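You operate a simulated robot arm through the tools that you are given. There is no shell and no other tool. Be economical: measure what you need, move in short steps, check, and stop when the job is done.

You run a simulated two-armed robot. Do the job below in one go: nothing can be reset, and whatever is moved stays where it is left.

## Task
Take the black valve module and leave it on the top of the packing desk. Then open the drawer of ventilator three, take the purple case and leave it inside, then shut the three. Then put the red-rimmed water trap on the blue card. Then put the dosing cup in the rinse tub. Then close the cabinet door marked hoses. Then take the lid off the bottle of tap water and lay it down on the top of the drying board. Then fetch the blue diaphragm and set it on the high shelf. Keep to this order. Set down upright: black valve module, red-rimmed water trap, dosing cup.

Only the result counts: the job must be done as asked and must still hold three seconds after the hand-in. Knocking over, shifting, dropping, spilling or breaking anything else fails it. A push-on lid holds only when it is set on centred and level and pressed home; a screw cap is set on level and turned clockwise until tight.

## Robot
Two 7-joint arms with two-finger parallel grippers on one trunk, on a base that drives. Base frame: it is fixed to the floor where the robot stands at the start and does not move with it; the origin is under the middle of the robot, x ahead of it, y to its left, z up. Units: cm, degrees, N and s.
The left shoulder is at the start at [6.1, 19.9, 132.9], the right one opposite. With the tool pointing down near the work surface each hand reaches from about 10 to 32 cm from the robot's upright axis, wherever it stands, measured 20 degrees to its own side. Places, roughly: black valve module [50, 0, 75]; blue card [25, 75, 125]; blue diaphragm (6x6x3 cm) [100, -210, 80]; bottle of tap water [-125, 100, 100]; cabinet door marked hoses [-60, 280, 30]; dosing cup [-125, -50, 100]; drawer of ventilator three [320, 190, 50]; drawer of ventilator three inside [320, 190, 50]; high shelf (58x20 cm) [430, 12, 158]; purple case (13x9x5 cm) [30, 50, 30]; red-rimmed water trap (6x6x8 cm) [-110, 10, 30]; rinse tub [-130, 40, 90]; top of the packing desk [210, -240, 80]. Payload 1.57 kg a hand.
The tool frame of a hand sits at the grasp point between the pads (the TCP): z along the fingers, y along the line on which they close. The tips reach 3 cm beyond it. Largest opening 11 cm; finger width 2.4, thickness 1.2; the body of the gripper, 4.8 by 11.2 cm, starts 7.8 cm behind the TCP.
Orientation is that of the tool frame in the base frame, as a unit quaternion [w, x, y, z]. With the fingers straight down and closing along the base's y, the tool's x points along the base's -x, its y along +y and its z along -z.

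## Interface
- The arms move only by the tool move_arm. It takes "left_targets", "right_targets" or both (then of equal length, played together; a hand with none holds still); each is a list that holds one entry, the list of rows, each a list of 7 numbers: the shift along the base's x, y, z in cm, then the turn, a rotation vector about the base's x, y, z in degrees, then the finger opening in cm, from 0 to 11. In form: [[[dx, dy, dz, rx, ry, rz, claw], ...]]. A call has 1 to 20 rows; each row shifts and turns the commanded pose from where the row before left it. A row lasts 0.2 s, in which the tool goes at most 5 cm and 8.6 degrees; a call with a longer step from one row to the next is refused whole, and so is a gripper value outside its range. Where a pose cannot be reached the arm comes as near as it can. A force on the tool above 40 N (or 10 N above the force at the start of the call, whichever is more), or a blocked arm, ends the call early, and 0.2 s more pass. Each finger travels about 7.2 cm/s and halts on what it meets, pressing with about 32 N; the grip force reading is that of the motor and also rises with nothing between the fingers. The clock runs only during rows and for 0.2 s after the last one: add rows that do not move to give the fingers time. It gives the time, the measured TCP pose, the force on the tool (base axes), the opening and the grip force at its end, in the units of the frame above (readings bear some noise), with the torque about the TCP (base axes, N m) and any sound that the robot's microphone picked up, and new pictures: "show" is both (left out), scene, wrist or none (wrist: the cameras of the hands that moved).
- Cameras (640 x 400 px; columns grow to the right, rows downward): "scene" is now at [6.79, 5.08, 189.83]; the picture's right is [0.89, -0.46, -0.00], its down [-0.43, -0.83, -0.36] and it looks along [0.17, 0.32, -0.93] (base axes); focal length 220 px, centre (320, 200). "left" rides on the left gripper at [7, -1.6, -14.1] in its tool frame; the picture's right is [0.23, 0.97, 0.00], its down [-0.85, 0.20, -0.48] and it looks along [-0.47, 0.11, 0.88] (tool axes); focal length 222 px, centre (320, 200). "right" rides on the right gripper at [7, 1.6, -14.1] in its tool frame; the picture's right is [-0.23, 0.97, 0.00], its down [-0.85, -0.20, -0.48] and it looks along [-0.47, -0.11, 0.88] (tool axes); focal length 222 px, centre (320, 200).
- raise_lower(by): slides the trunk up (or, below 0, down) by that many cm; the arms and the scene camera ride with it, the base frame stays. It gives what a move gives, with no picture.
- drive_base(legs): drives the robot by 1 to 6 legs, each [ahead, left, turn to the left] in cm, cm and degrees, along the robot's own axes; the way and the turn of a leg run together, so that a leg with both is an arc; at most 150 cm and 180 degrees a leg. The arms and the cameras ride along, it lands a little off, and it stops where it bumps. It gives what a move gives, and a new picture of the scene camera.
- pan_tilt(pan, tilt): turns the head with the scene camera to pan (to the left, within 86 degrees either way) and tilt (down, from -29 to 69), counted from straight ahead of the robot. It gives what a move gives, and a new picture of the scene camera.
- pixel_to_xyz(camera, pixels): for up to 12 pixels [column, row] of the newest picture of that camera ("zoom" is the newest enlarged one), the place [x, y, z] in the base frame of the surface seen there, good to about 0.2 cm, but the place of the scene camera against the robot may be out by one fixed shift of up to 1.8 cm in any direction. It takes no simulated time.
- inspect(camera, box): a new picture of the part [left, top, right, bottom] of that camera's present view, enlarged. It takes no simulated time.
- close_job(): hands the job in; it is judged then, once.

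Go step by step. Measure first, check grasps and placings, and put right what went wrong. The budget is 138 turns and 260 pictures, counting those below and the enlarged ones. Unless the task says otherwise, let go and move clear before handing in, and close with one line.

The tools are called after "Call:" by a JSON object that holds its "method" and its "body". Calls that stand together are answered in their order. move_arm: Moves the arms, as the interface text tells. Its arguments: {"type":"object","properties":{"left_targets":{"type":"array","items":{"type":"array","items":{"type":"array","items":{"type":"number"}}}},"right_targets":{"type":"array","items":{"type":"array","items":{"type":"array","items":{"type":"number"}}}},"show":{"type":"string","enum":["both","scene","wrist","none"]}},"required":[]} The other tools are called the same way: raise_lower (by) slides the trunk up or down; drive_base (legs) drives the base; pan_tilt (pan, tilt) turns the head that bears the scene camera; pixel_to_xyz (camera, pixels) gives the place of the surface under pixels of a picture; inspect (camera, box) takes an enlarged picture of a part of a camera's view; close_job () hands the job in.

At the start:

```text
clock: 0.0
left_ee_pos: [31.36, 32.37, 145.95]
left_tcp_rot: [-0.001, 0.0, 1.0, -0.002]
left_contact_force: [1.0, 1.0, -0.8]
left_wrist_torque: [0.01, 0.02, -0.02]
left_opening: 10.97
left_finger_force: 0.1
right_ee_pos: [30.81, 4.88, 137.51]
right_tcp_rot: [-0.001, 0.0, 1.0, -0.001]
right_contact_force: [-0.3, -0.4, 0.0]
right_wrist_torque: [-0.01, 0.03, 0.01]
right_opening: 11.0
right_finger_force: 0.1
trunk travel left (down, up): [-92.5, 6.5]
robot x, y, heading: [0.31, -0.08, 0.1]
head pan, tilt: [62.7, 68.8]
```

scene: 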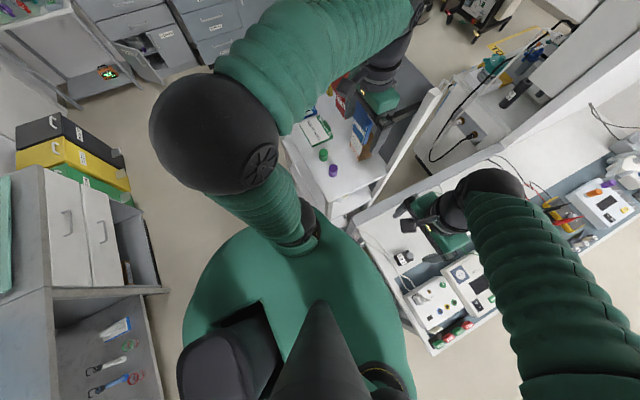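
right: 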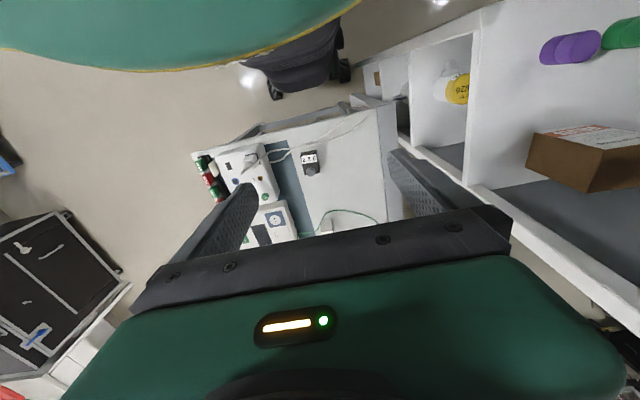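
left: 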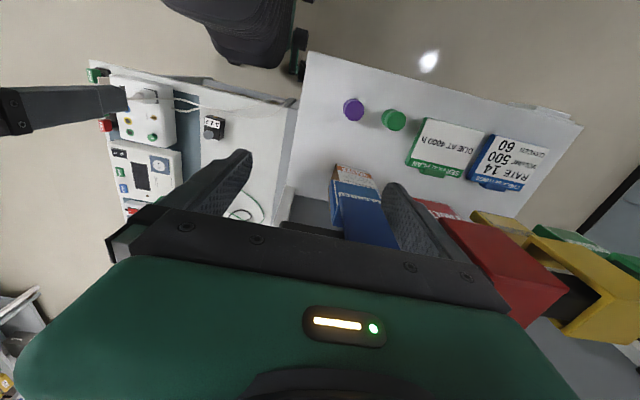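

The pictures show a desk ahead with devices and a small black block at around right px (310,165). I'll turn the head to survey ahead.

Call:
{"method": "pan_tilt", "body": {"pan": 0, "tilt": 50}}

Call:
{"method": "inspect", "body": {"camera": "right", "box": [180, 90, 420, 240]}}

Call:
{"method": "pixel_to_xyz", "body": {"camera": "right", "pixels": [[310, 157], [310, 170], [340, 150], [200, 160], [390, 120], [360, 210]]}}

```text
clock: 1.3
left_ee_pos: [31.4, 32.45, 145.89]
left_tcp_rot: [-0.001, 0.0, 1.0, 0.0]
left_contact_force: [-0.3, -0.4, -0.6]
left_wrist_torque: [0.01, 0.0, -0.01]
left_opening: 11.01
left_finger_force: 0.1
right_ee_pos: [30.93, 4.94, 137.5]
right_tcp_rot: [-0.001, 0.0, 1.0, 0.0]
right_contact_force: [-0.5, -0.5, -0.6]
right_wrist_torque: [-0.04, 0.0, -0.04]
right_opening: 10.98
right_finger_force: 0.2
trunk travel left (down, up): [-92.5, 6.5]
robot x, y, heading: [-0.19, 0.01, 0.2]
head pan, tilt: [0.0, 50.0]
```

scene: 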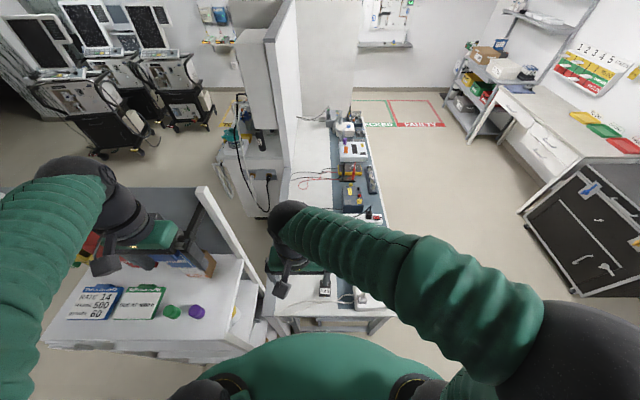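

```text
2.67 times, centred on (300, 165) of right
```

zoom: 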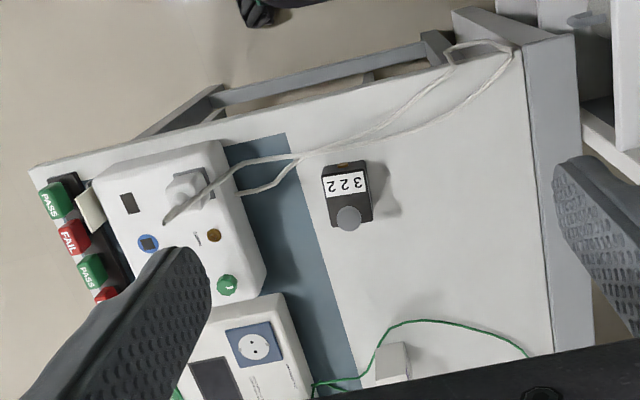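

```text
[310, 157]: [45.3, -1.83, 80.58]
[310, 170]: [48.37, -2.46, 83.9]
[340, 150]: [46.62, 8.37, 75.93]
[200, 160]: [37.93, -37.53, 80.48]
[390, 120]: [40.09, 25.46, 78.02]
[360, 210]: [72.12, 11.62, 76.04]
```

The module with the 322 label shows in the zoom at (347,195). I measure it closely along with nearby items.

Call:
{"method": "pixel_to_xyz", "body": {"camera": "zoom", "pixels": [[324, 170], [364, 163], [346, 182], [348, 217], [332, 225], [370, 217], [420, 200], [300, 165], [540, 200], [150, 155], [400, 360], [440, 100]]}}

Call:
{"method": "inspect", "body": {"camera": "right", "box": [280, 140, 340, 180]}}

```text
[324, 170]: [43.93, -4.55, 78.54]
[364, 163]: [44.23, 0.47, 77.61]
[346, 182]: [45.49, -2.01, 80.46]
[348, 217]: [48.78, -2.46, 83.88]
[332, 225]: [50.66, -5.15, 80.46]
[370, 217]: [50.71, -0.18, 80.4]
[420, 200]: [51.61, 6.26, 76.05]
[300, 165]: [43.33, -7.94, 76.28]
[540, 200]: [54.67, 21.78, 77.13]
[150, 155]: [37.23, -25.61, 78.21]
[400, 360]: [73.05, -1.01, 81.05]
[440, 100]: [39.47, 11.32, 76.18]
```

```text
10.00 times, centred on (310, 160) of right
```

zoom: 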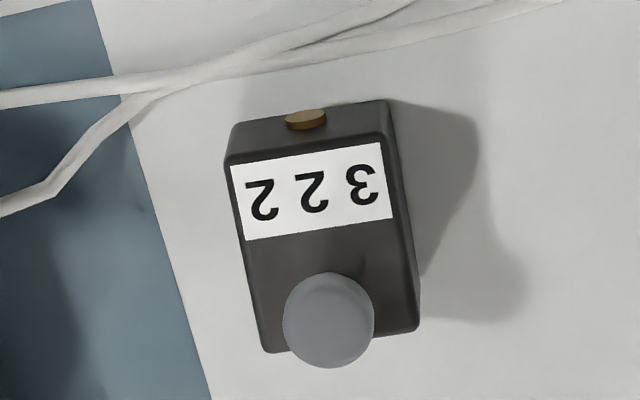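

The module is aligned with the axes, about (47.4,-2.4), with its block spanning z 76–80.4. Before I move the trunk I need heights around the left hand.

Call:
{"method": "pixel_to_xyz", "body": {"camera": "left", "pixels": [[353, 110], [445, 145], [515, 160], [340, 65], [360, 200], [500, 250], [580, 270], [430, 210], [330, 205], [295, 150], [560, 125], [480, 215]]}}

Call:
{"method": "pixel_to_xyz", "body": {"camera": "scene", "pixels": [[95, 300], [140, 300], [60, 345], [230, 345], [200, 230], [270, 325], [385, 315], [300, 325], [195, 310], [240, 60], [280, 150], [330, 360]]}}

Call:
{"method": "pan_tilt", "body": {"pan": 80, "tilt": 45}}

```text
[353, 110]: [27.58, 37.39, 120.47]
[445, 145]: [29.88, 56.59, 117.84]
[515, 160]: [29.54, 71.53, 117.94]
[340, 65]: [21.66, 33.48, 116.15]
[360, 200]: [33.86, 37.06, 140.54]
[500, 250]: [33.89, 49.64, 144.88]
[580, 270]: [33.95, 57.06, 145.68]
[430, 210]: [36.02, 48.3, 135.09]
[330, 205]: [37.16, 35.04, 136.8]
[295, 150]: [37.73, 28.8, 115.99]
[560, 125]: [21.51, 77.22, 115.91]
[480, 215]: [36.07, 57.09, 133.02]
```

```text
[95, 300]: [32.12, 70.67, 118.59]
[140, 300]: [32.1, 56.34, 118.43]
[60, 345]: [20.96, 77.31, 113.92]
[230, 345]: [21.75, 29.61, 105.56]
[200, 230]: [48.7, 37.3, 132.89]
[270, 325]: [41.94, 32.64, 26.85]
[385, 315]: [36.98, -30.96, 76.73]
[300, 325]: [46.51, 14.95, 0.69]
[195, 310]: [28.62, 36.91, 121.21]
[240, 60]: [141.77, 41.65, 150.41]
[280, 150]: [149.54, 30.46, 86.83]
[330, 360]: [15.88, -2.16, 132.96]
```

```text
clock: 2.9
left_ee_pos: [31.4, 32.43, 145.89]
left_tcp_rot: [0.0, 0.0, 1.0, -0.001]
left_contact_force: [0.1, -0.6, 0.4]
left_wrist_torque: [-0.02, -0.02, 0.03]
left_opening: 10.99
left_finger_force: 0.0
right_ee_pos: [30.92, 4.88, 137.6]
right_tcp_rot: [0.0, 0.0, 1.0, -0.001]
right_contact_force: [0.0, 0.1, 0.0]
right_wrist_torque: [-0.01, 0.01, -0.02]
right_opening: 11.02
right_finger_force: 0.0
trunk travel left (down, up): [-92.5, 6.5]
robot x, y, heading: [-0.22, 0.34, 0.1]
head pan, tilt: [80.0, 45.0]
```

scene: 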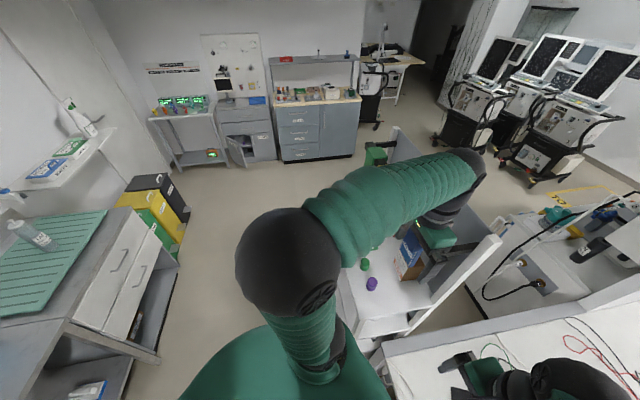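

The left hand sits close above boxes, so I'd rather not lower the trunk. First I test how far the right arm reaches down over the module as is.

Call:
{"method": "move_arm", "body": {"right_targets": [[[4, -1.9, 0, 0, 0, 0, 11], [4, -1.8, 0, 0, 0, 0, 11], [4, -1.8, 0, 0, 0, 0, 11], [4.4, -1.8, 0, 0, 0, 0, 11], [0, 0, -5, 0, 0, 0, 11], [0, 0, -5, 0, 0, 0, 11], [0, 0, -5, 0, 0, 0, 11], [0, 0, -5, 0, 0, 0, 11], [0, 0, -5, 0, 0, 0, 11], [0, 0, -5, 0, 0, 0, 11], [0, 0, -5, 0, 0, 0, 11], [0, 0, -5, 0, 0, 0, 11], [0, 0, 0, 0, 0, 0, 11]]], "show": "wrist"}}

```text
clock: 5.7
left_ee_pos: [31.4, 32.43, 145.88]
left_tcp_rot: [0.001, 0.0, 1.0, -0.001]
left_contact_force: [0.2, 0.4, 0.3]
left_wrist_torque: [-0.01, -0.03, 0.0]
left_opening: 11.01
left_finger_force: 0.1
right_ee_pos: [47.25, -2.72, 97.45]
right_tcp_rot: [0.0, 0.0, 1.0, 0.0]
right_contact_force: [-0.7, 0.0, 0.2]
right_wrist_torque: [-0.01, -0.03, -0.01]
right_opening: 11.0
right_finger_force: 0.0
trunk travel left (down, up): [-92.5, 6.5]
robot x, y, heading: [0.21, -0.27, -0.1]
head pan, tilt: [80.0, 45.0]
```

right: 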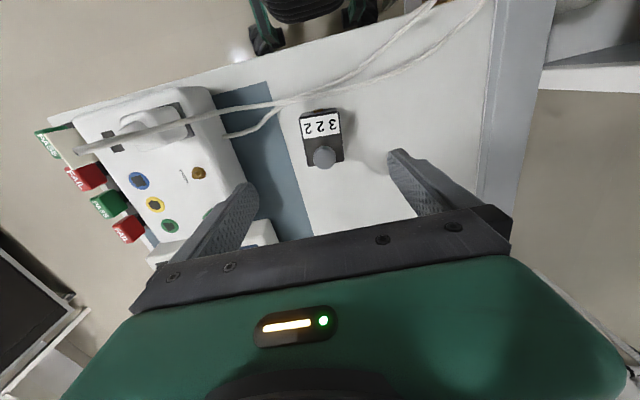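

The hand reached (47.3,-2.7,97.5) exactly as commanded. I remeasure the module from here.

Call:
{"method": "pixel_to_xyz", "body": {"camera": "right", "pixels": [[303, 120], [338, 114], [310, 160], [340, 155], [324, 155], [237, 200], [250, 230], [215, 110], [265, 240]]}}

Call:
{"method": "move_arm", "body": {"right_targets": [[[0, 0, -5, 0, 0, 0, 11], [0, 0, -5, 0, 0, 0, 11], [0, 0, 0, 0, 0, 0, 11]]], "show": "wrist"}}

```text
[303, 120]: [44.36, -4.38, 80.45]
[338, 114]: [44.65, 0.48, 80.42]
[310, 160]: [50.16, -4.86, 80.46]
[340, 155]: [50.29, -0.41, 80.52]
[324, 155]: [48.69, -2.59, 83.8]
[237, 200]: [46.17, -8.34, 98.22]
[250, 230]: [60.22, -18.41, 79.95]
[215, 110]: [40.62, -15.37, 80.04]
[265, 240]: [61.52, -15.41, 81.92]
```

```text
clock: 6.5
left_ee_pos: [31.33, 32.37, 146.03]
left_tcp_rot: [0.0, -0.001, 1.0, -0.001]
left_contact_force: [-0.5, 0.1, -0.4]
left_wrist_torque: [-0.02, -0.01, 0.0]
left_opening: 11.0
left_finger_force: 0.1
right_ee_pos: [47.33, -2.53, 87.52]
right_tcp_rot: [0.001, 0.0, 1.0, -0.001]
right_contact_force: [0.7, -0.8, 0.5]
right_wrist_torque: [0.01, -0.01, 0.0]
right_opening: 11.0
right_finger_force: 0.0
trunk travel left (down, up): [-92.5, 6.5]
robot x, y, heading: [0.14, 0.48, 0.0]
head pan, tilt: [80.0, 45.0]
```

right: 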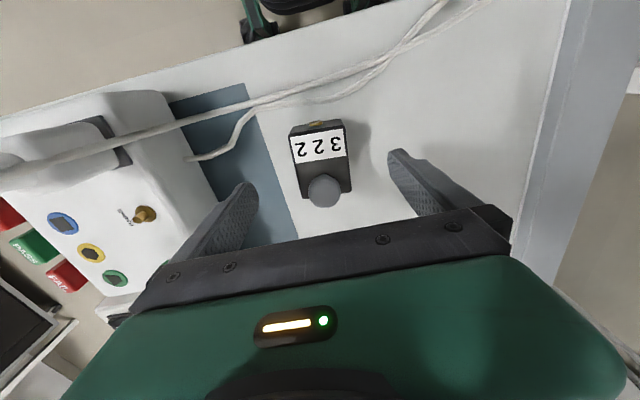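

The module sits about 4° yawed. I turn the hand to match, go down 8 cm and close.

Call:
{"method": "move_arm", "body": {"right_targets": [[[0, 0.2, -4, 0, 0, -4, 11], [0, 0, -3, 0, 0, 0, 11], [0, 0, -1, 0, 0, 0, 11], [0, 0, 0, 0, 0, 0, 7], [0, 0, 0, 0, 0, 0, 4], [0, 0, 0, 0, 0, 0, 2], [0, 0, 0, 0, 0, 0, 2], [0, 0, 0, 0, 0, 0, 2]]], "show": "wrist"}}

```text
clock: 8.3
left_ee_pos: [31.42, 32.36, 145.86]
left_tcp_rot: [-0.001, 0.0, 1.0, -0.001]
left_contact_force: [-0.5, -0.1, -0.4]
left_wrist_torque: [-0.01, 0.03, 0.0]
left_opening: 11.0
left_finger_force: 0.0
right_ee_pos: [47.24, -2.43, 79.44]
right_tcp_rot: [-0.001, 0.035, 0.999, -0.001]
right_contact_force: [-0.3, -0.2, 1.0]
right_wrist_torque: [-0.02, 0.05, -0.02]
right_opening: 5.58
right_finger_force: 32.4
trunk travel left (down, up): [-92.5, 6.5]
robot x, y, heading: [-0.03, 0.11, 0.1]
head pan, tilt: [80.0, 45.0]
```

right: 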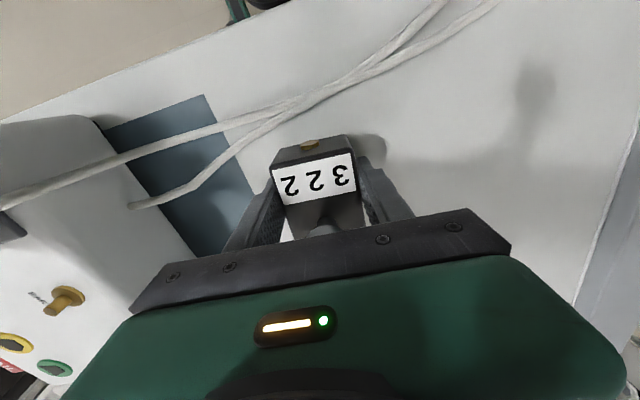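

The grip holds at 5.6 cm and 32 N. I lift and look to the right.

Call:
{"method": "move_arm", "body": {"right_targets": [[[0, 0, 2, 0, 0, 0, 2], [0, 0, 4, 0, 0, 0, 2], [0, 0, 5, 0, 0, 0, 2], [0, 0, 5, 0, 0, 0, 2], [0, 0, 5, 0, 0, 0, 2], [0, 0, 5, 0, 0, 0, 2], [0, 0, 5, 0, 0, 0, 2], [-4, 0, 3, 0, 0, 0, 2], [-5, 0, 0, 0, 0, 0, 2], [-5, 0, 0, 0, 0, 0, 2], [-5, 0, 0, 0, 0, 0, 2]]], "show": "wrist"}}

Call:
{"method": "pan_tilt", "body": {"pan": -60, "tilt": 35}}

```text
clock: 10.7
left_ee_pos: [31.24, 32.36, 145.89]
left_tcp_rot: [0.0, -0.001, 1.0, -0.001]
left_contact_force: [-0.5, 0.4, -0.6]
left_wrist_torque: [0.01, -0.04, -0.01]
left_opening: 10.98
left_finger_force: 0.1
right_ee_pos: [28.24, -2.28, 113.39]
right_tcp_rot: [0.002, 0.034, 0.999, -0.001]
right_contact_force: [-0.2, 0.3, -1.7]
right_wrist_torque: [0.02, 0.0, -0.02]
right_opening: 5.6
right_finger_force: 31.6
trunk travel left (down, up): [-92.5, 6.5]
robot x, y, heading: [0.35, 0.03, -0.1]
head pan, tilt: [80.0, 45.0]
```

right: 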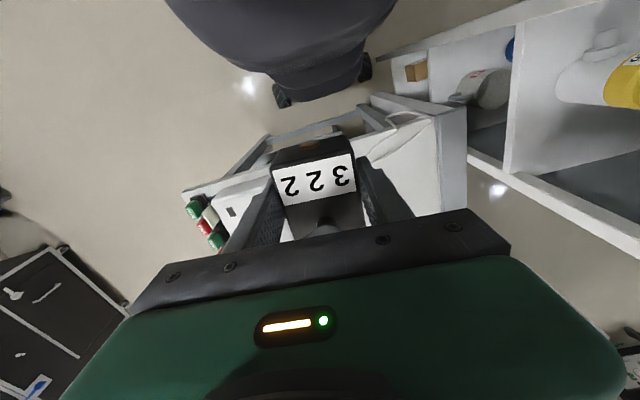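

```text
clock: 12.9
left_ee_pos: [31.4, 32.29, 145.85]
left_tcp_rot: [-0.001, -0.001, 1.0, -0.001]
left_contact_force: [-0.1, 0.4, 0.6]
left_wrist_torque: [0.01, 0.01, 0.01]
left_opening: 10.98
left_finger_force: 0.0
right_ee_pos: [28.44, -2.32, 113.35]
right_tcp_rot: [-0.001, 0.035, 0.999, -0.001]
right_contact_force: [0.2, 0.5, -2.8]
right_wrist_torque: [-0.03, 0.04, -0.01]
right_opening: 5.58
right_finger_force: 31.7
trunk travel left (down, up): [-92.5, 6.5]
robot x, y, heading: [-0.23, -0.26, -0.3]
head pan, tilt: [-60.0, 35.0]
```

scene: 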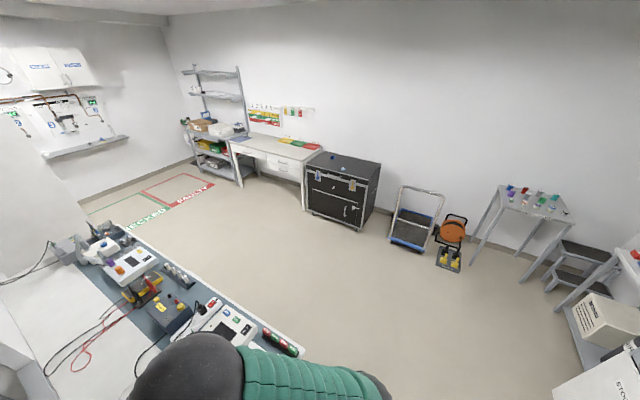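

The packing desk is at px (275,148), with the black chest beside it at (342,165). I zoom in and measure.

Call:
{"method": "inspect", "body": {"camera": "scene", "box": [170, 90, 410, 240]}}

Call:
{"method": "pixel_to_xyz", "body": {"camera": "scene", "pixels": [[230, 142], [303, 161], [270, 148], [255, 135], [320, 148], [304, 176], [362, 190], [345, 165], [310, 212], [360, 228], [234, 160], [385, 245]]}}

```text
2.67 times, centred on (290, 165) of scene
```

zoom: 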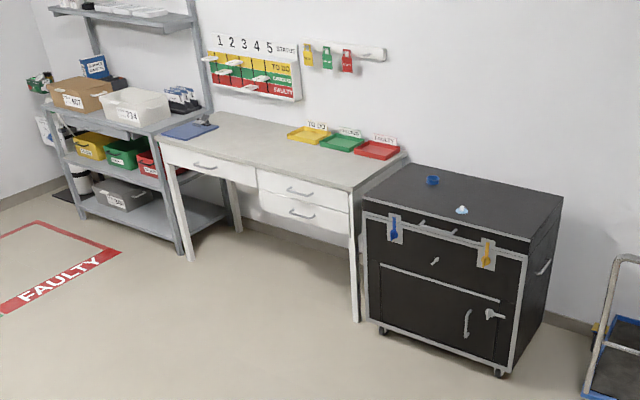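

```text
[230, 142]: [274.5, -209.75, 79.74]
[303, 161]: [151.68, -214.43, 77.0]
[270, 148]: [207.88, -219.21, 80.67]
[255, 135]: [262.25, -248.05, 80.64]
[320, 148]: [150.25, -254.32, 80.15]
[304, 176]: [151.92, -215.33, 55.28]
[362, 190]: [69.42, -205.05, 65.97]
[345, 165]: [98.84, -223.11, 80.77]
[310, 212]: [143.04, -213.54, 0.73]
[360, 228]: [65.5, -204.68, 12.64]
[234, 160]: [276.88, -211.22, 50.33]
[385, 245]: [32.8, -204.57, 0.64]
```

The desk top spans x 151–276 with its front at y -212 and z about 80.5. The floor on the right is clear, so I drive there in legs.

Call:
{"method": "drive_base", "body": {"legs": [[0, -95, 0], [0, 0, -90], [0, 100, 0], [0, 90, 0], [55, 0, 0]]}}

Call:
{"method": "pan_tilt", "body": {"pan": 0, "tilt": 55}}

```text
clock: 33.6
left_ee_pos: [230.0, -171.89, 145.99]
left_tcp_rot: [0.001, 0.688, 0.726, -0.001]
left_contact_force: [-0.4, 0.1, 0.1]
left_wrist_torque: [-0.01, -0.05, -0.01]
left_opening: 11.01
left_finger_force: 0.1
right_ee_pos: [195.25, -170.76, 113.46]
right_tcp_rot: [0.0, 0.713, 0.702, 0.0]
right_contact_force: [-1.0, 0.1, -3.4]
right_wrist_torque: [0.0, 0.03, 0.0]
right_opening: 5.6
right_finger_force: 32.3
trunk travel left (down, up): [-92.5, 6.5]
robot x, y, heading: [196.2, -142.55, -86.8]
head pan, tilt: [-60.0, 35.0]
```

scene: 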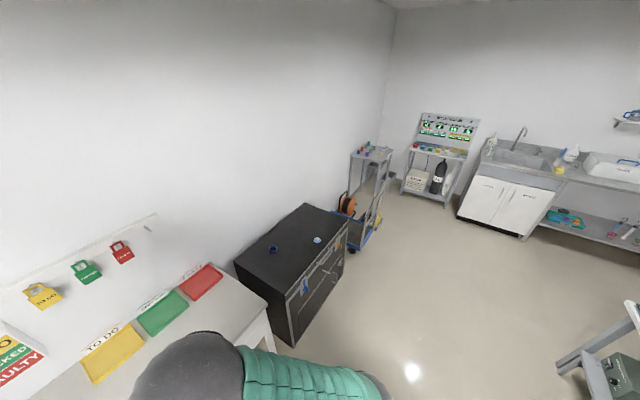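

```text
clock: 34.9
left_ee_pos: [230.25, -172.12, 145.89]
left_tcp_rot: [-0.001, 0.688, 0.726, 0.0]
left_contact_force: [0.6, -0.1, -0.2]
left_wrist_torque: [-0.01, 0.02, 0.01]
left_opening: 11.01
left_finger_force: 0.1
right_ee_pos: [195.51, -170.91, 113.18]
right_tcp_rot: [-0.001, 0.712, 0.702, 0.0]
right_contact_force: [-0.4, 0.2, -3.5]
right_wrist_torque: [0.05, -0.01, 0.01]
right_opening: 5.58
right_finger_force: 32.0
trunk travel left (down, up): [-92.5, 6.5]
robot x, y, heading: [196.18, -142.23, -86.8]
head pan, tilt: [0.0, 55.0]
```

scene: 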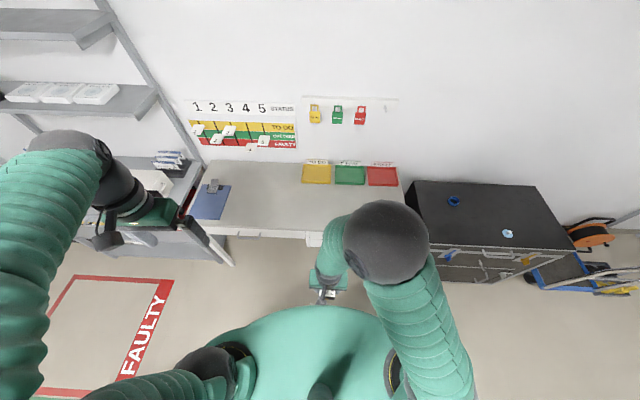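

The robot is at (196,-142), heading -87°, and the desk top is clear around px (270,200). I drive 35 cm closer.

Call:
{"method": "drive_base", "body": {"legs": [[35, 0, -3]]}}

Call:
{"method": "pixel_to_xyz", "body": {"camera": "scene", "pixels": [[270, 230], [300, 200], [350, 210], [250, 200], [180, 235], [360, 240]]}}

Call:
{"method": "inspect", "body": {"camera": "right", "box": [0, 0, 640, 400]}}

```text
clock: 37.2
left_ee_pos: [229.88, -208.62, 145.97]
left_tcp_rot: [0.0, 0.705, 0.71, -0.001]
left_contact_force: [-1.0, -0.2, 0.5]
left_wrist_torque: [-0.01, -0.02, -0.05]
left_opening: 11.03
left_finger_force: 0.0
right_ee_pos: [195.09, -205.93, 113.38]
right_tcp_rot: [0.001, 0.729, 0.684, -0.001]
right_contact_force: [-0.1, -0.3, -3.3]
right_wrist_torque: [0.06, 0.04, -0.01]
right_opening: 5.59
right_finger_force: 32.7
trunk travel left (down, up): [-92.5, 6.5]
robot x, y, heading: [197.56, -178.07, -89.5]
head pan, tilt: [0.0, 55.0]
```

scene: 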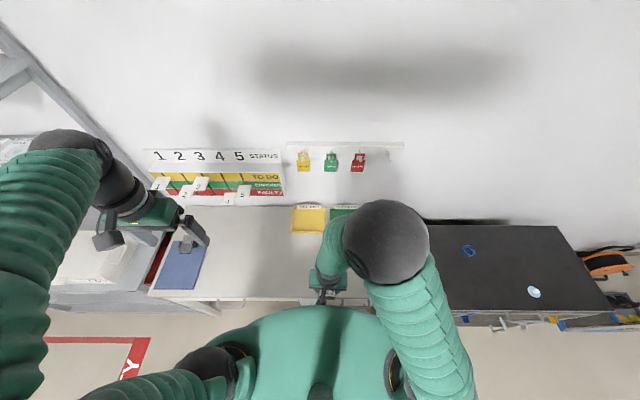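

```text
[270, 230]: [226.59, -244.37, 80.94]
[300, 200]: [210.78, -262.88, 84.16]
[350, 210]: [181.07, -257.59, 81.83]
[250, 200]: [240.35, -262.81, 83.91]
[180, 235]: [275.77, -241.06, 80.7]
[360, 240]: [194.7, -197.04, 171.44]
```

```text
1.00 times, centred on (320, 200) of right (not enlarged: the box is as wide or as high as the picture)
```

zoom: 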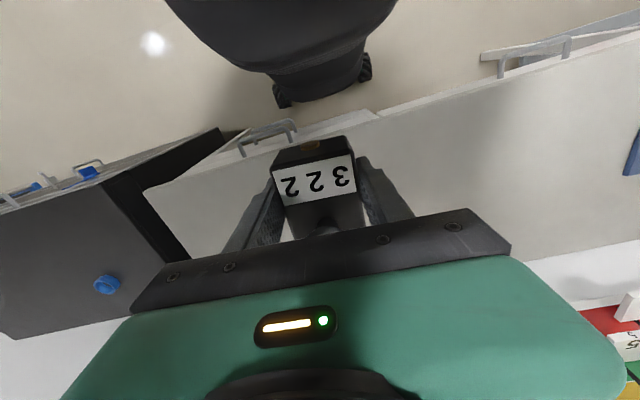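

The wrist view shows clear desk top ahead of the held module. I measure its height with the wrist camera.

Call:
{"method": "pixel_to_xyz", "body": {"camera": "right", "pixels": [[430, 150], [520, 150], [520, 220], [220, 180], [450, 180], [380, 125], [400, 105]]}}

Call:
{"method": "move_arm", "body": {"right_targets": [[[0, -5, 0, 0, 0, 0, 2], [0, -5, 0, 0, 0, 0, 2], [0, -5, 0, 0, 0, 0, 2], [0, -3, -2, 0, 0, 0, 2], [0, 0, -5, 0, 0, 0, 2], [0, 0, -5, 0, 0, 0, 2], [0, 0, -5, 0, 0, 0, 2], [0, 0, -5, 0, 0, 0, 2], [0, 0, 0, 0, 0, 0, 2]]], "show": "wrist"}}

```text
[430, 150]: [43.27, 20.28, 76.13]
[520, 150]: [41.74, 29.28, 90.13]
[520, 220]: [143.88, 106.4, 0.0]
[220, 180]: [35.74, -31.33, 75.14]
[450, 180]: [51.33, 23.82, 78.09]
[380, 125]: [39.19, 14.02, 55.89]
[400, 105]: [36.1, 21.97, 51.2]
```

```text
clock: 39.2
left_ee_pos: [229.76, -209.03, 145.97]
left_tcp_rot: [0.0, 0.705, 0.709, 0.0]
left_contact_force: [0.3, 0.2, -0.8]
left_wrist_torque: [0.02, -0.03, -0.04]
left_opening: 11.0
left_finger_force: 0.1
right_ee_pos: [195.39, -224.32, 90.9]
right_tcp_rot: [0.0, 0.729, 0.685, 0.001]
right_contact_force: [-0.3, -0.5, -2.6]
right_wrist_torque: [0.03, -0.01, -0.03]
right_opening: 5.61
right_finger_force: 32.8
trunk travel left (down, up): [-92.5, 6.5]
robot x, y, heading: [197.45, -177.62, -89.9]
head pan, tilt: [0.0, 55.0]
```

right: 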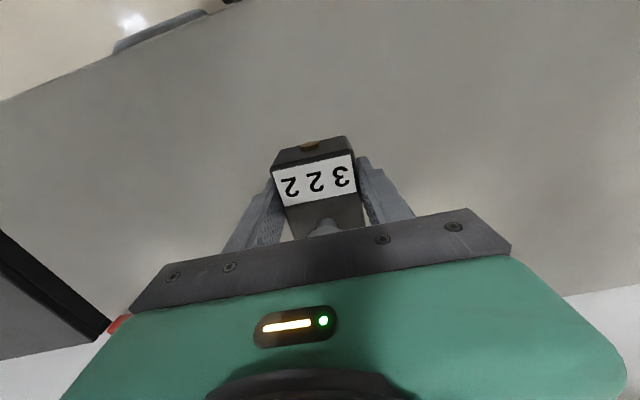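

The module hangs over clear desk. I measure the desk top here.

Call:
{"method": "pixel_to_xyz", "body": {"camera": "right", "pixels": [[220, 120], [400, 130], [480, 180], [180, 200], [310, 110]]}}

```text
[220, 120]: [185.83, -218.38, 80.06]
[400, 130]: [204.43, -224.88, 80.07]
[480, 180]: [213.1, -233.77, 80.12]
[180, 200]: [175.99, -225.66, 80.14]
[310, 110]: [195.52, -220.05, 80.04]
```

The desk top is at 80.1, so the TCP should end near 83.5. I lower in small steps and release.

Call:
{"method": "move_arm", "body": {"right_targets": [[[0, 0, -4, 0, 0, 0, 2], [0, 0, -2.5, 0, 0, 0, 2], [0, 0, -0.5, 0, 0, 0, 2], [0, 0, -0.3, 0, 0, 0, 2], [0, 0, 0, 0, 0, 0, 2], [0, 0, 0, 0, 0, 0, 7], [0, 0, 0, 0, 0, 0, 11], [0, 0, 0, 0, 0, 0, 11], [0, 0, 0, 0, 0, 0, 11], [0, 0, 3, 0, 0, 0, 11], [0, 0, 5, 0, 0, 0, 11], [0, 0, 5, 0, 0, 0, 11], [0, 0, 5, 0, 0, 0, 11]]], "show": "wrist"}}

```text
clock: 42.0
left_ee_pos: [229.82, -208.74, 146.01]
left_tcp_rot: [0.001, 0.705, 0.709, 0.001]
left_contact_force: [-0.1, -0.1, 0.3]
left_wrist_torque: [-0.03, 0.03, 0.01]
left_opening: 11.03
left_finger_force: 0.1
right_ee_pos: [195.41, -224.11, 101.8]
right_tcp_rot: [0.0, 0.728, 0.686, 0.0]
right_contact_force: [-0.4, 0.1, 0.7]
right_wrist_torque: [-0.01, 0.0, -0.03]
right_opening: 11.01
right_finger_force: 0.0
trunk travel left (down, up): [-92.5, 6.5]
robot x, y, heading: [197.08, -177.82, -89.8]
head pan, tilt: [0.0, 55.0]
```

right: 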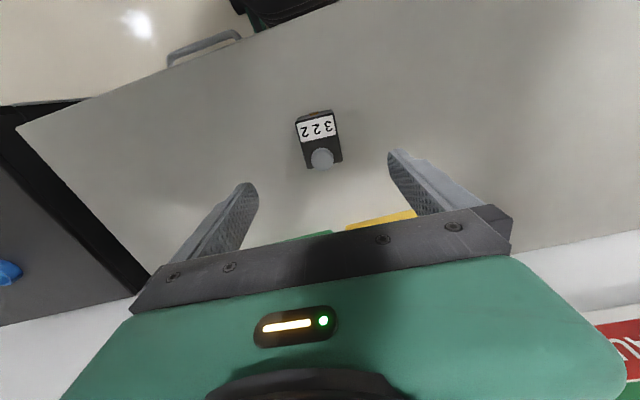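

The module stands upright, unmoved. I back off, drive to the open floor and turn toward the ventilators.

Call:
{"method": "drive_base", "body": {"legs": [[-60, 0, 0], [0, 100, 0], [0, 0, 90], [0, 0, 90]]}}

Call:
{"method": "pan_tilt", "body": {"pan": 0, "tilt": 35}}

```text
clock: 57.9
left_ee_pos: [264.44, -87.51, 145.99]
left_tcp_rot: [0.0, 0.71, -0.704, 0.0]
left_contact_force: [-0.3, 0.1, -0.7]
left_wrist_torque: [0.01, 0.0, 0.01]
left_opening: 10.99
left_finger_force: 0.0
right_ee_pos: [298.97, -72.29, 101.88]
right_tcp_rot: [-0.001, -0.685, 0.728, -0.001]
right_contact_force: [0.4, 0.3, -0.3]
right_wrist_torque: [0.01, 0.0, 0.03]
right_opening: 11.0
right_finger_force: 0.1
trunk travel left (down, up): [-92.5, 6.5]
robot x, y, heading: [296.88, -118.45, 90.3]
head pan, tilt: [0.0, 55.0]
```

scene: 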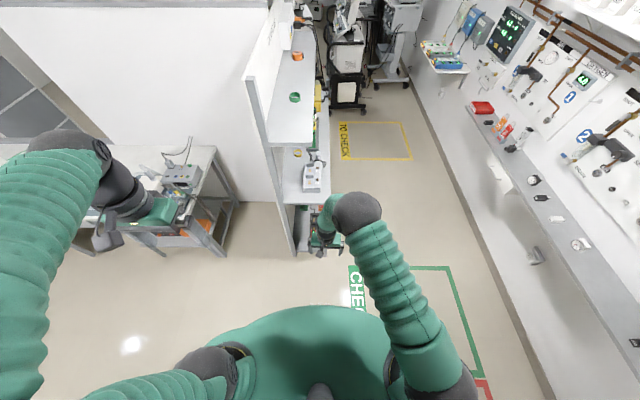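

```text
clock: 58.7
left_ee_pos: [264.47, -87.53, 146.02]
left_tcp_rot: [0.0, 0.71, -0.704, -0.001]
left_contact_force: [0.8, 1.1, -0.1]
left_wrist_torque: [0.04, 0.03, 0.02]
left_opening: 11.01
left_finger_force: 0.1
right_ee_pos: [298.88, -72.33, 101.81]
right_tcp_rot: [0.001, -0.685, 0.728, 0.0]
right_contact_force: [0.3, -0.1, -0.6]
right_wrist_torque: [0.01, 0.02, 0.03]
right_opening: 11.0
right_finger_force: 0.0
trunk travel left (down, up): [-92.5, 6.5]
robot x, y, heading: [297.31, -118.33, 90.5]
head pan, tilt: [0.0, 35.0]
```

scene: 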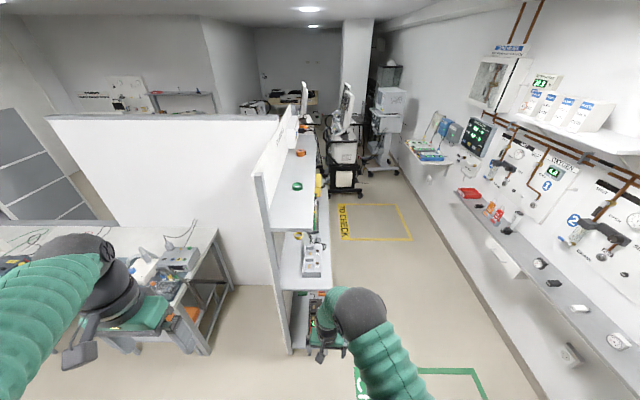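

There's a passage right of the rack, with ventilators at px (345,165). I measure the passage edges and zoom in on the ventilators.

Call:
{"method": "pixel_to_xyz", "body": {"camera": "scene", "pixels": [[320, 345], [330, 260], [300, 350], [345, 190], [380, 175], [425, 270], [470, 265], [400, 155], [440, 165], [345, 150], [330, 190], [475, 205]]}}

Call:
{"method": "inspect", "body": {"camera": "scene", "box": [280, 60, 440, 220]}}

Call:
{"method": "inspect", "body": {"camera": "scene", "box": [440, 40, 640, 280]}}

```text
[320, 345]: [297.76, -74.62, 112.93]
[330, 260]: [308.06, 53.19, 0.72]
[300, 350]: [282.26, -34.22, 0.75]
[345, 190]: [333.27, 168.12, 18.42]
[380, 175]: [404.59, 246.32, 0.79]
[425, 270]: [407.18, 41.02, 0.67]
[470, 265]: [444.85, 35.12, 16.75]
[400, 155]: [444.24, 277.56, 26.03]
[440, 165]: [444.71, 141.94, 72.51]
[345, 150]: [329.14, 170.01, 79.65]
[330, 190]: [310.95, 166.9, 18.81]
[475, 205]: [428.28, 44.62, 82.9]
```

```text
2.50 times, centred on (360, 140) of scene
```

zoom: 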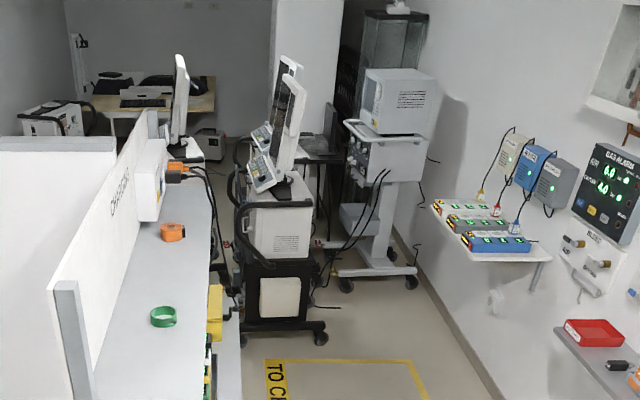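

```text
1.67 times, centred on (540, 160) of scene
```

zoom: 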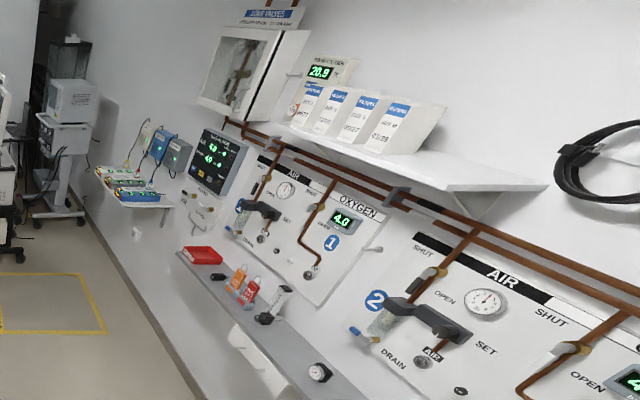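

A rack blocks this side of ventilator three, whose front faces -x, so I go back round by the start side. I tuck the right hand in, then drive.

Call:
{"method": "move_arm", "body": {"right_targets": [[[0, -5, 4, 0, 0, 0, 11], [0, -5, 4, 0, 0, 0, 11], [0, -5, 4, 0, 0, 0, 11], [0, -3, 4, 0, 0, 0, 11]]], "show": "none"}}

Call:
{"method": "drive_base", "body": {"legs": [[0, 150, 0], [0, 150, 0], [0, 32, 0], [100, 0, 0]]}}

Call:
{"method": "pan_tilt", "body": {"pan": 0, "tilt": 40}}

```text
refused: row 1 steps farther than a row can; nothing moved
```

```text
clock: 79.6
left_ee_pos: [-59.26, 18.3, 146.1]
left_tcp_rot: [-0.001, -0.69, 0.723, 0.002]
left_contact_force: [-0.7, 0.1, -0.2]
left_wrist_torque: [-0.01, -0.01, 0.0]
left_opening: 11.0
left_finger_force: 0.1
right_ee_pos: [-24.06, 31.74, 101.78]
right_tcp_rot: [0.0, -0.664, 0.747, 0.001]
right_contact_force: [-0.7, -0.5, -0.3]
right_wrist_torque: [-0.03, -0.02, 0.01]
right_opening: 11.03
right_finger_force: 0.0
trunk travel left (down, up): [-92.5, 6.5]
robot x, y, heading: [-28.77, -14.16, 87.3]
head pan, tilt: [0.0, 35.0]
```

scene: 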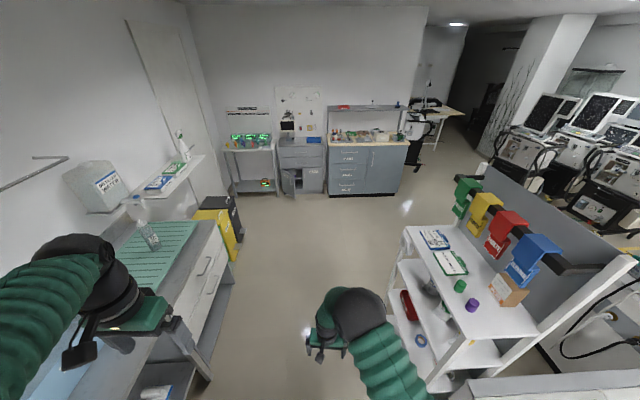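

```text
clock: 80.2
left_ee_pos: [-59.25, 18.32, 146.1]
left_tcp_rot: [0.001, -0.69, 0.723, 0.001]
left_contact_force: [0.0, -0.8, 0.2]
left_wrist_torque: [0.02, 0.0, 0.0]
left_opening: 11.02
left_finger_force: 0.1
right_ee_pos: [-24.07, 31.81, 101.89]
right_tcp_rot: [0.001, -0.665, 0.747, 0.001]
right_contact_force: [0.5, 0.5, -1.0]
right_wrist_torque: [0.02, 0.01, 0.01]
right_opening: 11.02
right_finger_force: 0.1
trunk travel left (down, up): [-92.5, 6.5]
robot x, y, heading: [-28.52, -14.34, 87.3]
head pan, tilt: [0.0, 40.0]
```

scene: 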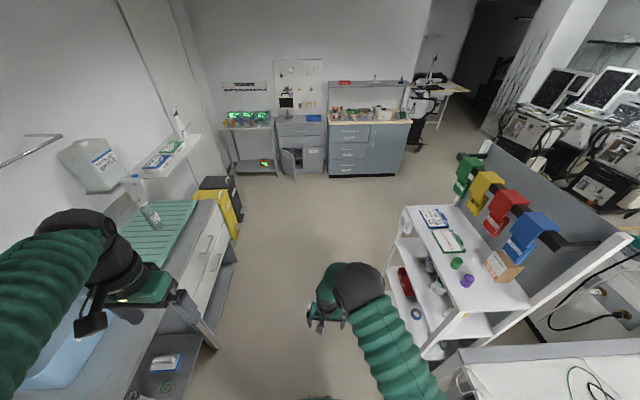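

The overview shows clear floor ahead and then to the right toward the ventilators. I drive up and round.

Call:
{"method": "drive_base", "body": {"legs": [[150, 10, 0], [30, 0, 0], [0, 0, -87.5], [140, 0, 0]]}}

Call:
{"method": "pan_tilt", "body": {"pan": 0, "tilt": 30}}

```text
refused: leg 1 is longer than a leg can be; nothing moved
```

```text
clock: 81.0
left_ee_pos: [-59.5, 18.28, 145.97]
left_tcp_rot: [0.002, -0.69, 0.724, 0.0]
left_contact_force: [-0.4, 0.5, 0.4]
left_wrist_torque: [0.0, -0.01, 0.03]
left_opening: 11.0
left_finger_force: 0.0
right_ee_pos: [-24.26, 31.77, 101.85]
right_tcp_rot: [0.001, -0.665, 0.747, 0.0]
right_contact_force: [-0.8, 0.2, 0.7]
right_wrist_torque: [-0.01, 0.0, 0.01]
right_opening: 11.0
right_finger_force: 0.0
trunk travel left (down, up): [-92.5, 6.5]
robot x, y, heading: [-28.82, -14.53, 87.1]
head pan, tilt: [0.0, 30.0]
```

scene: 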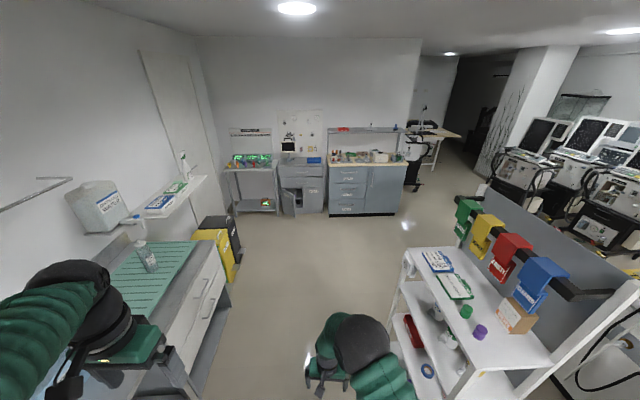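

Call:
{"method": "drive_base", "body": {"legs": [[145, 8, 0], [35, 0, 0], [0, 0, -87], [140, 0, 0]]}}

Call:
{"method": "pan_tilt", "body": {"pan": 0, "tilt": 30}}

```text
clock: 100.4
left_ee_pos: [139.1, 205.66, 145.97]
left_tcp_rot: [0.001, -0.019, 1.0, 0.0]
left_contact_force: [-0.1, 0.8, 0.2]
left_wrist_torque: [0.0, -0.01, -0.02]
left_opening: 11.0
left_finger_force: 0.0
right_ee_pos: [155.68, 171.75, 101.97]
right_tcp_rot: [0.0, 0.015, 1.0, 0.0]
right_contact_force: [0.4, -0.3, 0.0]
right_wrist_torque: [-0.02, 0.01, -0.02]
right_opening: 11.01
right_finger_force: 0.2
trunk travel left (down, up): [-92.5, 6.5]
robot x, y, heading: [109.64, 171.82, 2.1]
head pan, tilt: [0.0, 30.0]
```

scene: 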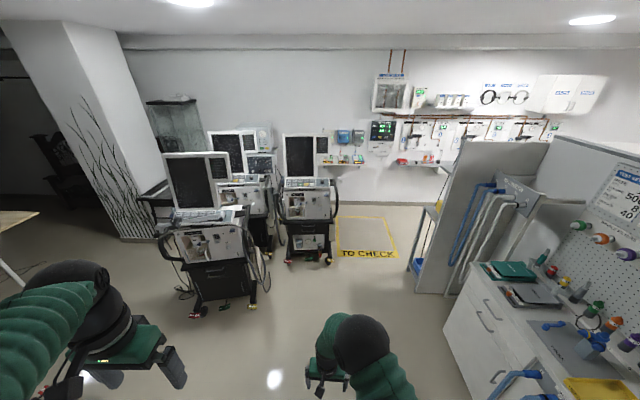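

```text
clock: 101.0
left_ee_pos: [139.15, 205.64, 146.02]
left_tcp_rot: [0.001, -0.019, 1.0, 0.0]
left_contact_force: [-0.8, 0.3, -0.6]
left_wrist_torque: [-0.03, 0.03, 0.02]
left_opening: 11.01
left_finger_force: 0.0
right_ee_pos: [155.61, 171.68, 101.88]
right_tcp_rot: [0.0, 0.015, 1.0, 0.0]
right_contact_force: [-0.1, 0.5, 0.0]
right_wrist_torque: [0.0, 0.0, 0.0]
right_opening: 11.0
right_finger_force: 0.0
trunk travel left (down, up): [-92.5, 6.5]
robot x, y, heading: [109.31, 171.75, 2.5]
head pan, tilt: [0.0, 30.0]
```

scene: 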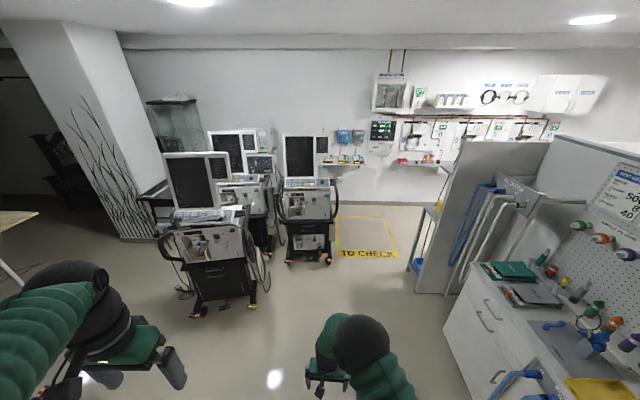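

The ventilators are in view at px (210,240), (255,190) and (308,215). I zoom in for their numbers and measure.

Call:
{"method": "inspect", "body": {"camera": "scene", "box": [150, 120, 350, 320]}}

Call:
{"method": "pixel_to_xyz", "body": {"camera": "scene", "pixels": [[310, 242], [300, 230], [225, 280], [210, 240], [325, 258], [290, 262], [195, 312], [250, 300], [375, 275], [420, 290], [240, 190], [310, 225]]}}

```text
2.00 times, centred on (250, 220) of scene
```

zoom: 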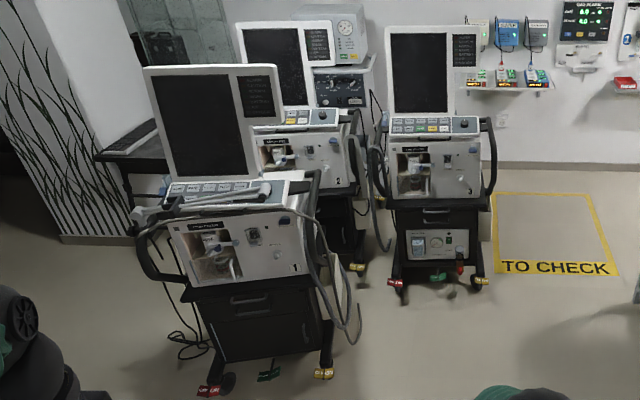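

```text
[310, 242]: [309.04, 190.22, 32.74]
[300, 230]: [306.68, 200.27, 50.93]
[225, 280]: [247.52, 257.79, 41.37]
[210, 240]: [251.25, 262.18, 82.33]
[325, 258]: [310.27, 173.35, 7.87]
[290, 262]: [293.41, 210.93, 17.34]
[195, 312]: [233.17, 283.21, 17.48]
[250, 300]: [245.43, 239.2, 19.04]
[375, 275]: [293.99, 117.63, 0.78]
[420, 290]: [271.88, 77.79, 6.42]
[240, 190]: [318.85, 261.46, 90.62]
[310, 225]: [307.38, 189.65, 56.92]
```

V3's front is at x≈307, y 172–208, with the drawer at z about 55. I drive nearer.

Call:
{"method": "drive_base", "body": {"legs": [[110, 2, -2]]}}

Call:
{"method": "pan_tilt", "body": {"pan": 5, "tilt": 55}}

```text
clock: 106.8
left_ee_pos: [251.77, 209.72, 146.03]
left_tcp_rot: [0.001, -0.006, 1.0, 0.0]
left_contact_force: [-0.2, 0.4, -0.2]
left_wrist_torque: [0.03, 0.0, 0.03]
left_opening: 11.0
left_finger_force: 0.1
right_ee_pos: [267.27, 175.4, 101.82]
right_tcp_rot: [0.001, 0.029, 1.0, 0.0]
right_contact_force: [-0.1, -0.3, -0.2]
right_wrist_torque: [0.01, -0.03, 0.01]
right_opening: 11.01
right_finger_force: 0.1
trunk travel left (down, up): [-92.5, 6.5]
robot x, y, heading: [221.43, 177.03, 0.4]
head pan, tilt: [0.0, 30.0]
```

scene: 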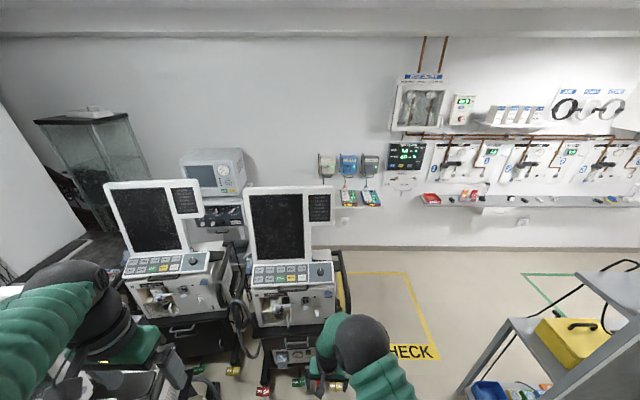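

```text
clock: 107.6
left_ee_pos: [251.79, 209.66, 145.91]
left_tcp_rot: [0.001, -0.006, 1.0, -0.001]
left_contact_force: [0.4, 0.6, -0.6]
left_wrist_torque: [-0.04, -0.03, 0.01]
left_opening: 11.0
left_finger_force: 0.0
right_ee_pos: [267.45, 175.46, 101.87]
right_tcp_rot: [0.001, 0.028, 1.0, 0.0]
right_contact_force: [0.2, -1.0, 0.3]
right_wrist_torque: [0.0, -0.02, 0.02]
right_opening: 11.02
right_finger_force: 0.0
trunk travel left (down, up): [-92.5, 6.5]
robot x, y, heading: [221.27, 176.99, 0.7]
head pan, tilt: [5.0, 55.0]
```

scene: 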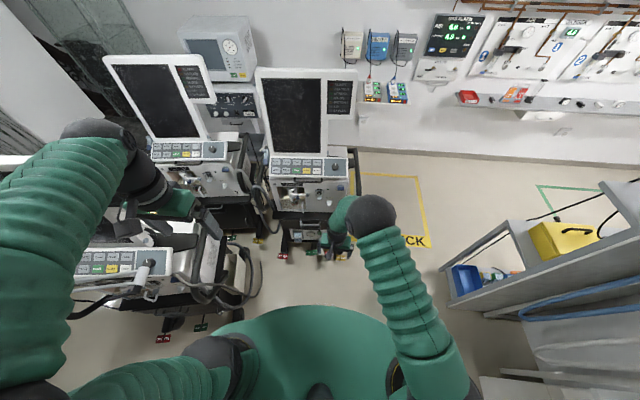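

The left arm hangs near V1, so I'll shift right and use the left arm on the drawer. I measure the elbows, the drawer and the rack first.

Call:
{"method": "pixel_to_xyz", "body": {"camera": "scene", "pixels": [[372, 212], [95, 135], [50, 230], [165, 205], [300, 225], [290, 245], [450, 275], [520, 250], [150, 265], [240, 260], [600, 300], [490, 380]]}}

Call:
{"method": "inspect", "body": {"camera": "scene", "box": [250, 130, 370, 270]}}

Call:
{"method": "inspect", "body": {"camera": "right", "box": [0, 0, 640, 400]}}

```text
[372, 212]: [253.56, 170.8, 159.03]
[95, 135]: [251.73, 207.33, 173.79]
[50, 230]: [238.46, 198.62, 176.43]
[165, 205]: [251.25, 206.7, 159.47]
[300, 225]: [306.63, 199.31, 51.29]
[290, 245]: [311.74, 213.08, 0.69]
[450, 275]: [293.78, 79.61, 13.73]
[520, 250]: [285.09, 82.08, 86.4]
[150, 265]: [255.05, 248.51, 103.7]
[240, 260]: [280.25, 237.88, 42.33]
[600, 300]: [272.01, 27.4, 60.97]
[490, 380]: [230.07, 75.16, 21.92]
```

```text
2.86 times, centred on (310, 200) of scene
```

zoom: 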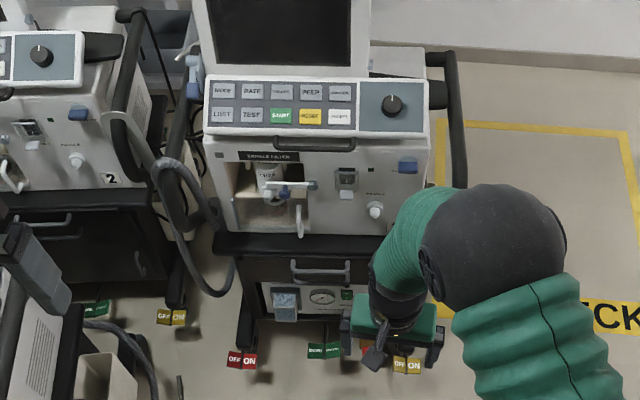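

```text
1.00 times, centred on (320, 200) of right (not enlarged: the box is as wide or as high as the picture)
```

zoom: 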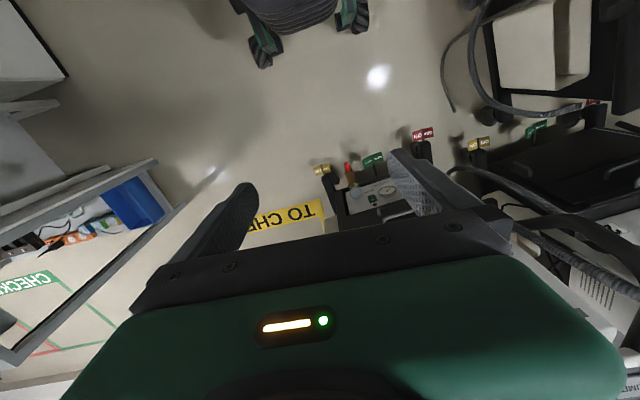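

Call:
{"method": "inspect", "body": {"camera": "scene", "box": [280, 190, 344, 250]}}

Call:
{"method": "pixel_to_xyz", "body": {"camera": "scene", "pixels": [[300, 222], [310, 225], [320, 226], [310, 223], [310, 228], [282, 222], [278, 215], [330, 217], [305, 235]]}}

```text
6.67 times, centred on (312, 220) of scene
```

zoom: 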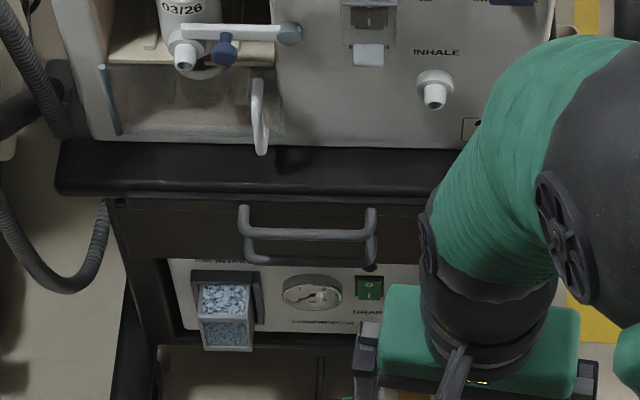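

```text
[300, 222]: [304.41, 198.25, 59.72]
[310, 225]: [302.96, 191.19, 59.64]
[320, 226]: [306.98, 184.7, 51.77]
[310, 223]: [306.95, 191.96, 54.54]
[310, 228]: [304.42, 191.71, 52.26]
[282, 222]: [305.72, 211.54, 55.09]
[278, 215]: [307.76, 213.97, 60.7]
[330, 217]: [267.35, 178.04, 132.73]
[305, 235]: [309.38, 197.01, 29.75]
```

I query the handle closely in the zoom.

Call:
{"method": "pixel_to_xyz", "body": {"camera": "zoom", "pixels": [[310, 235], [310, 258], [243, 212], [370, 214], [250, 258], [370, 250], [310, 220], [310, 246], [200, 225], [310, 187], [120, 210], [400, 215]]}}

```text
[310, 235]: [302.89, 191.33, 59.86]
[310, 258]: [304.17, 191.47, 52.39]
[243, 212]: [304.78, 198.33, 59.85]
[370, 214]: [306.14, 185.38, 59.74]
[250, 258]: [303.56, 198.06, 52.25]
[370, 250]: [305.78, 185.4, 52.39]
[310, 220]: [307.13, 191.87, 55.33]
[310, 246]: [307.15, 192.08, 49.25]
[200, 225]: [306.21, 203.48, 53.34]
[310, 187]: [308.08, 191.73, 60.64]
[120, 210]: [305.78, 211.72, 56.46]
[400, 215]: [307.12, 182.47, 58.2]
```

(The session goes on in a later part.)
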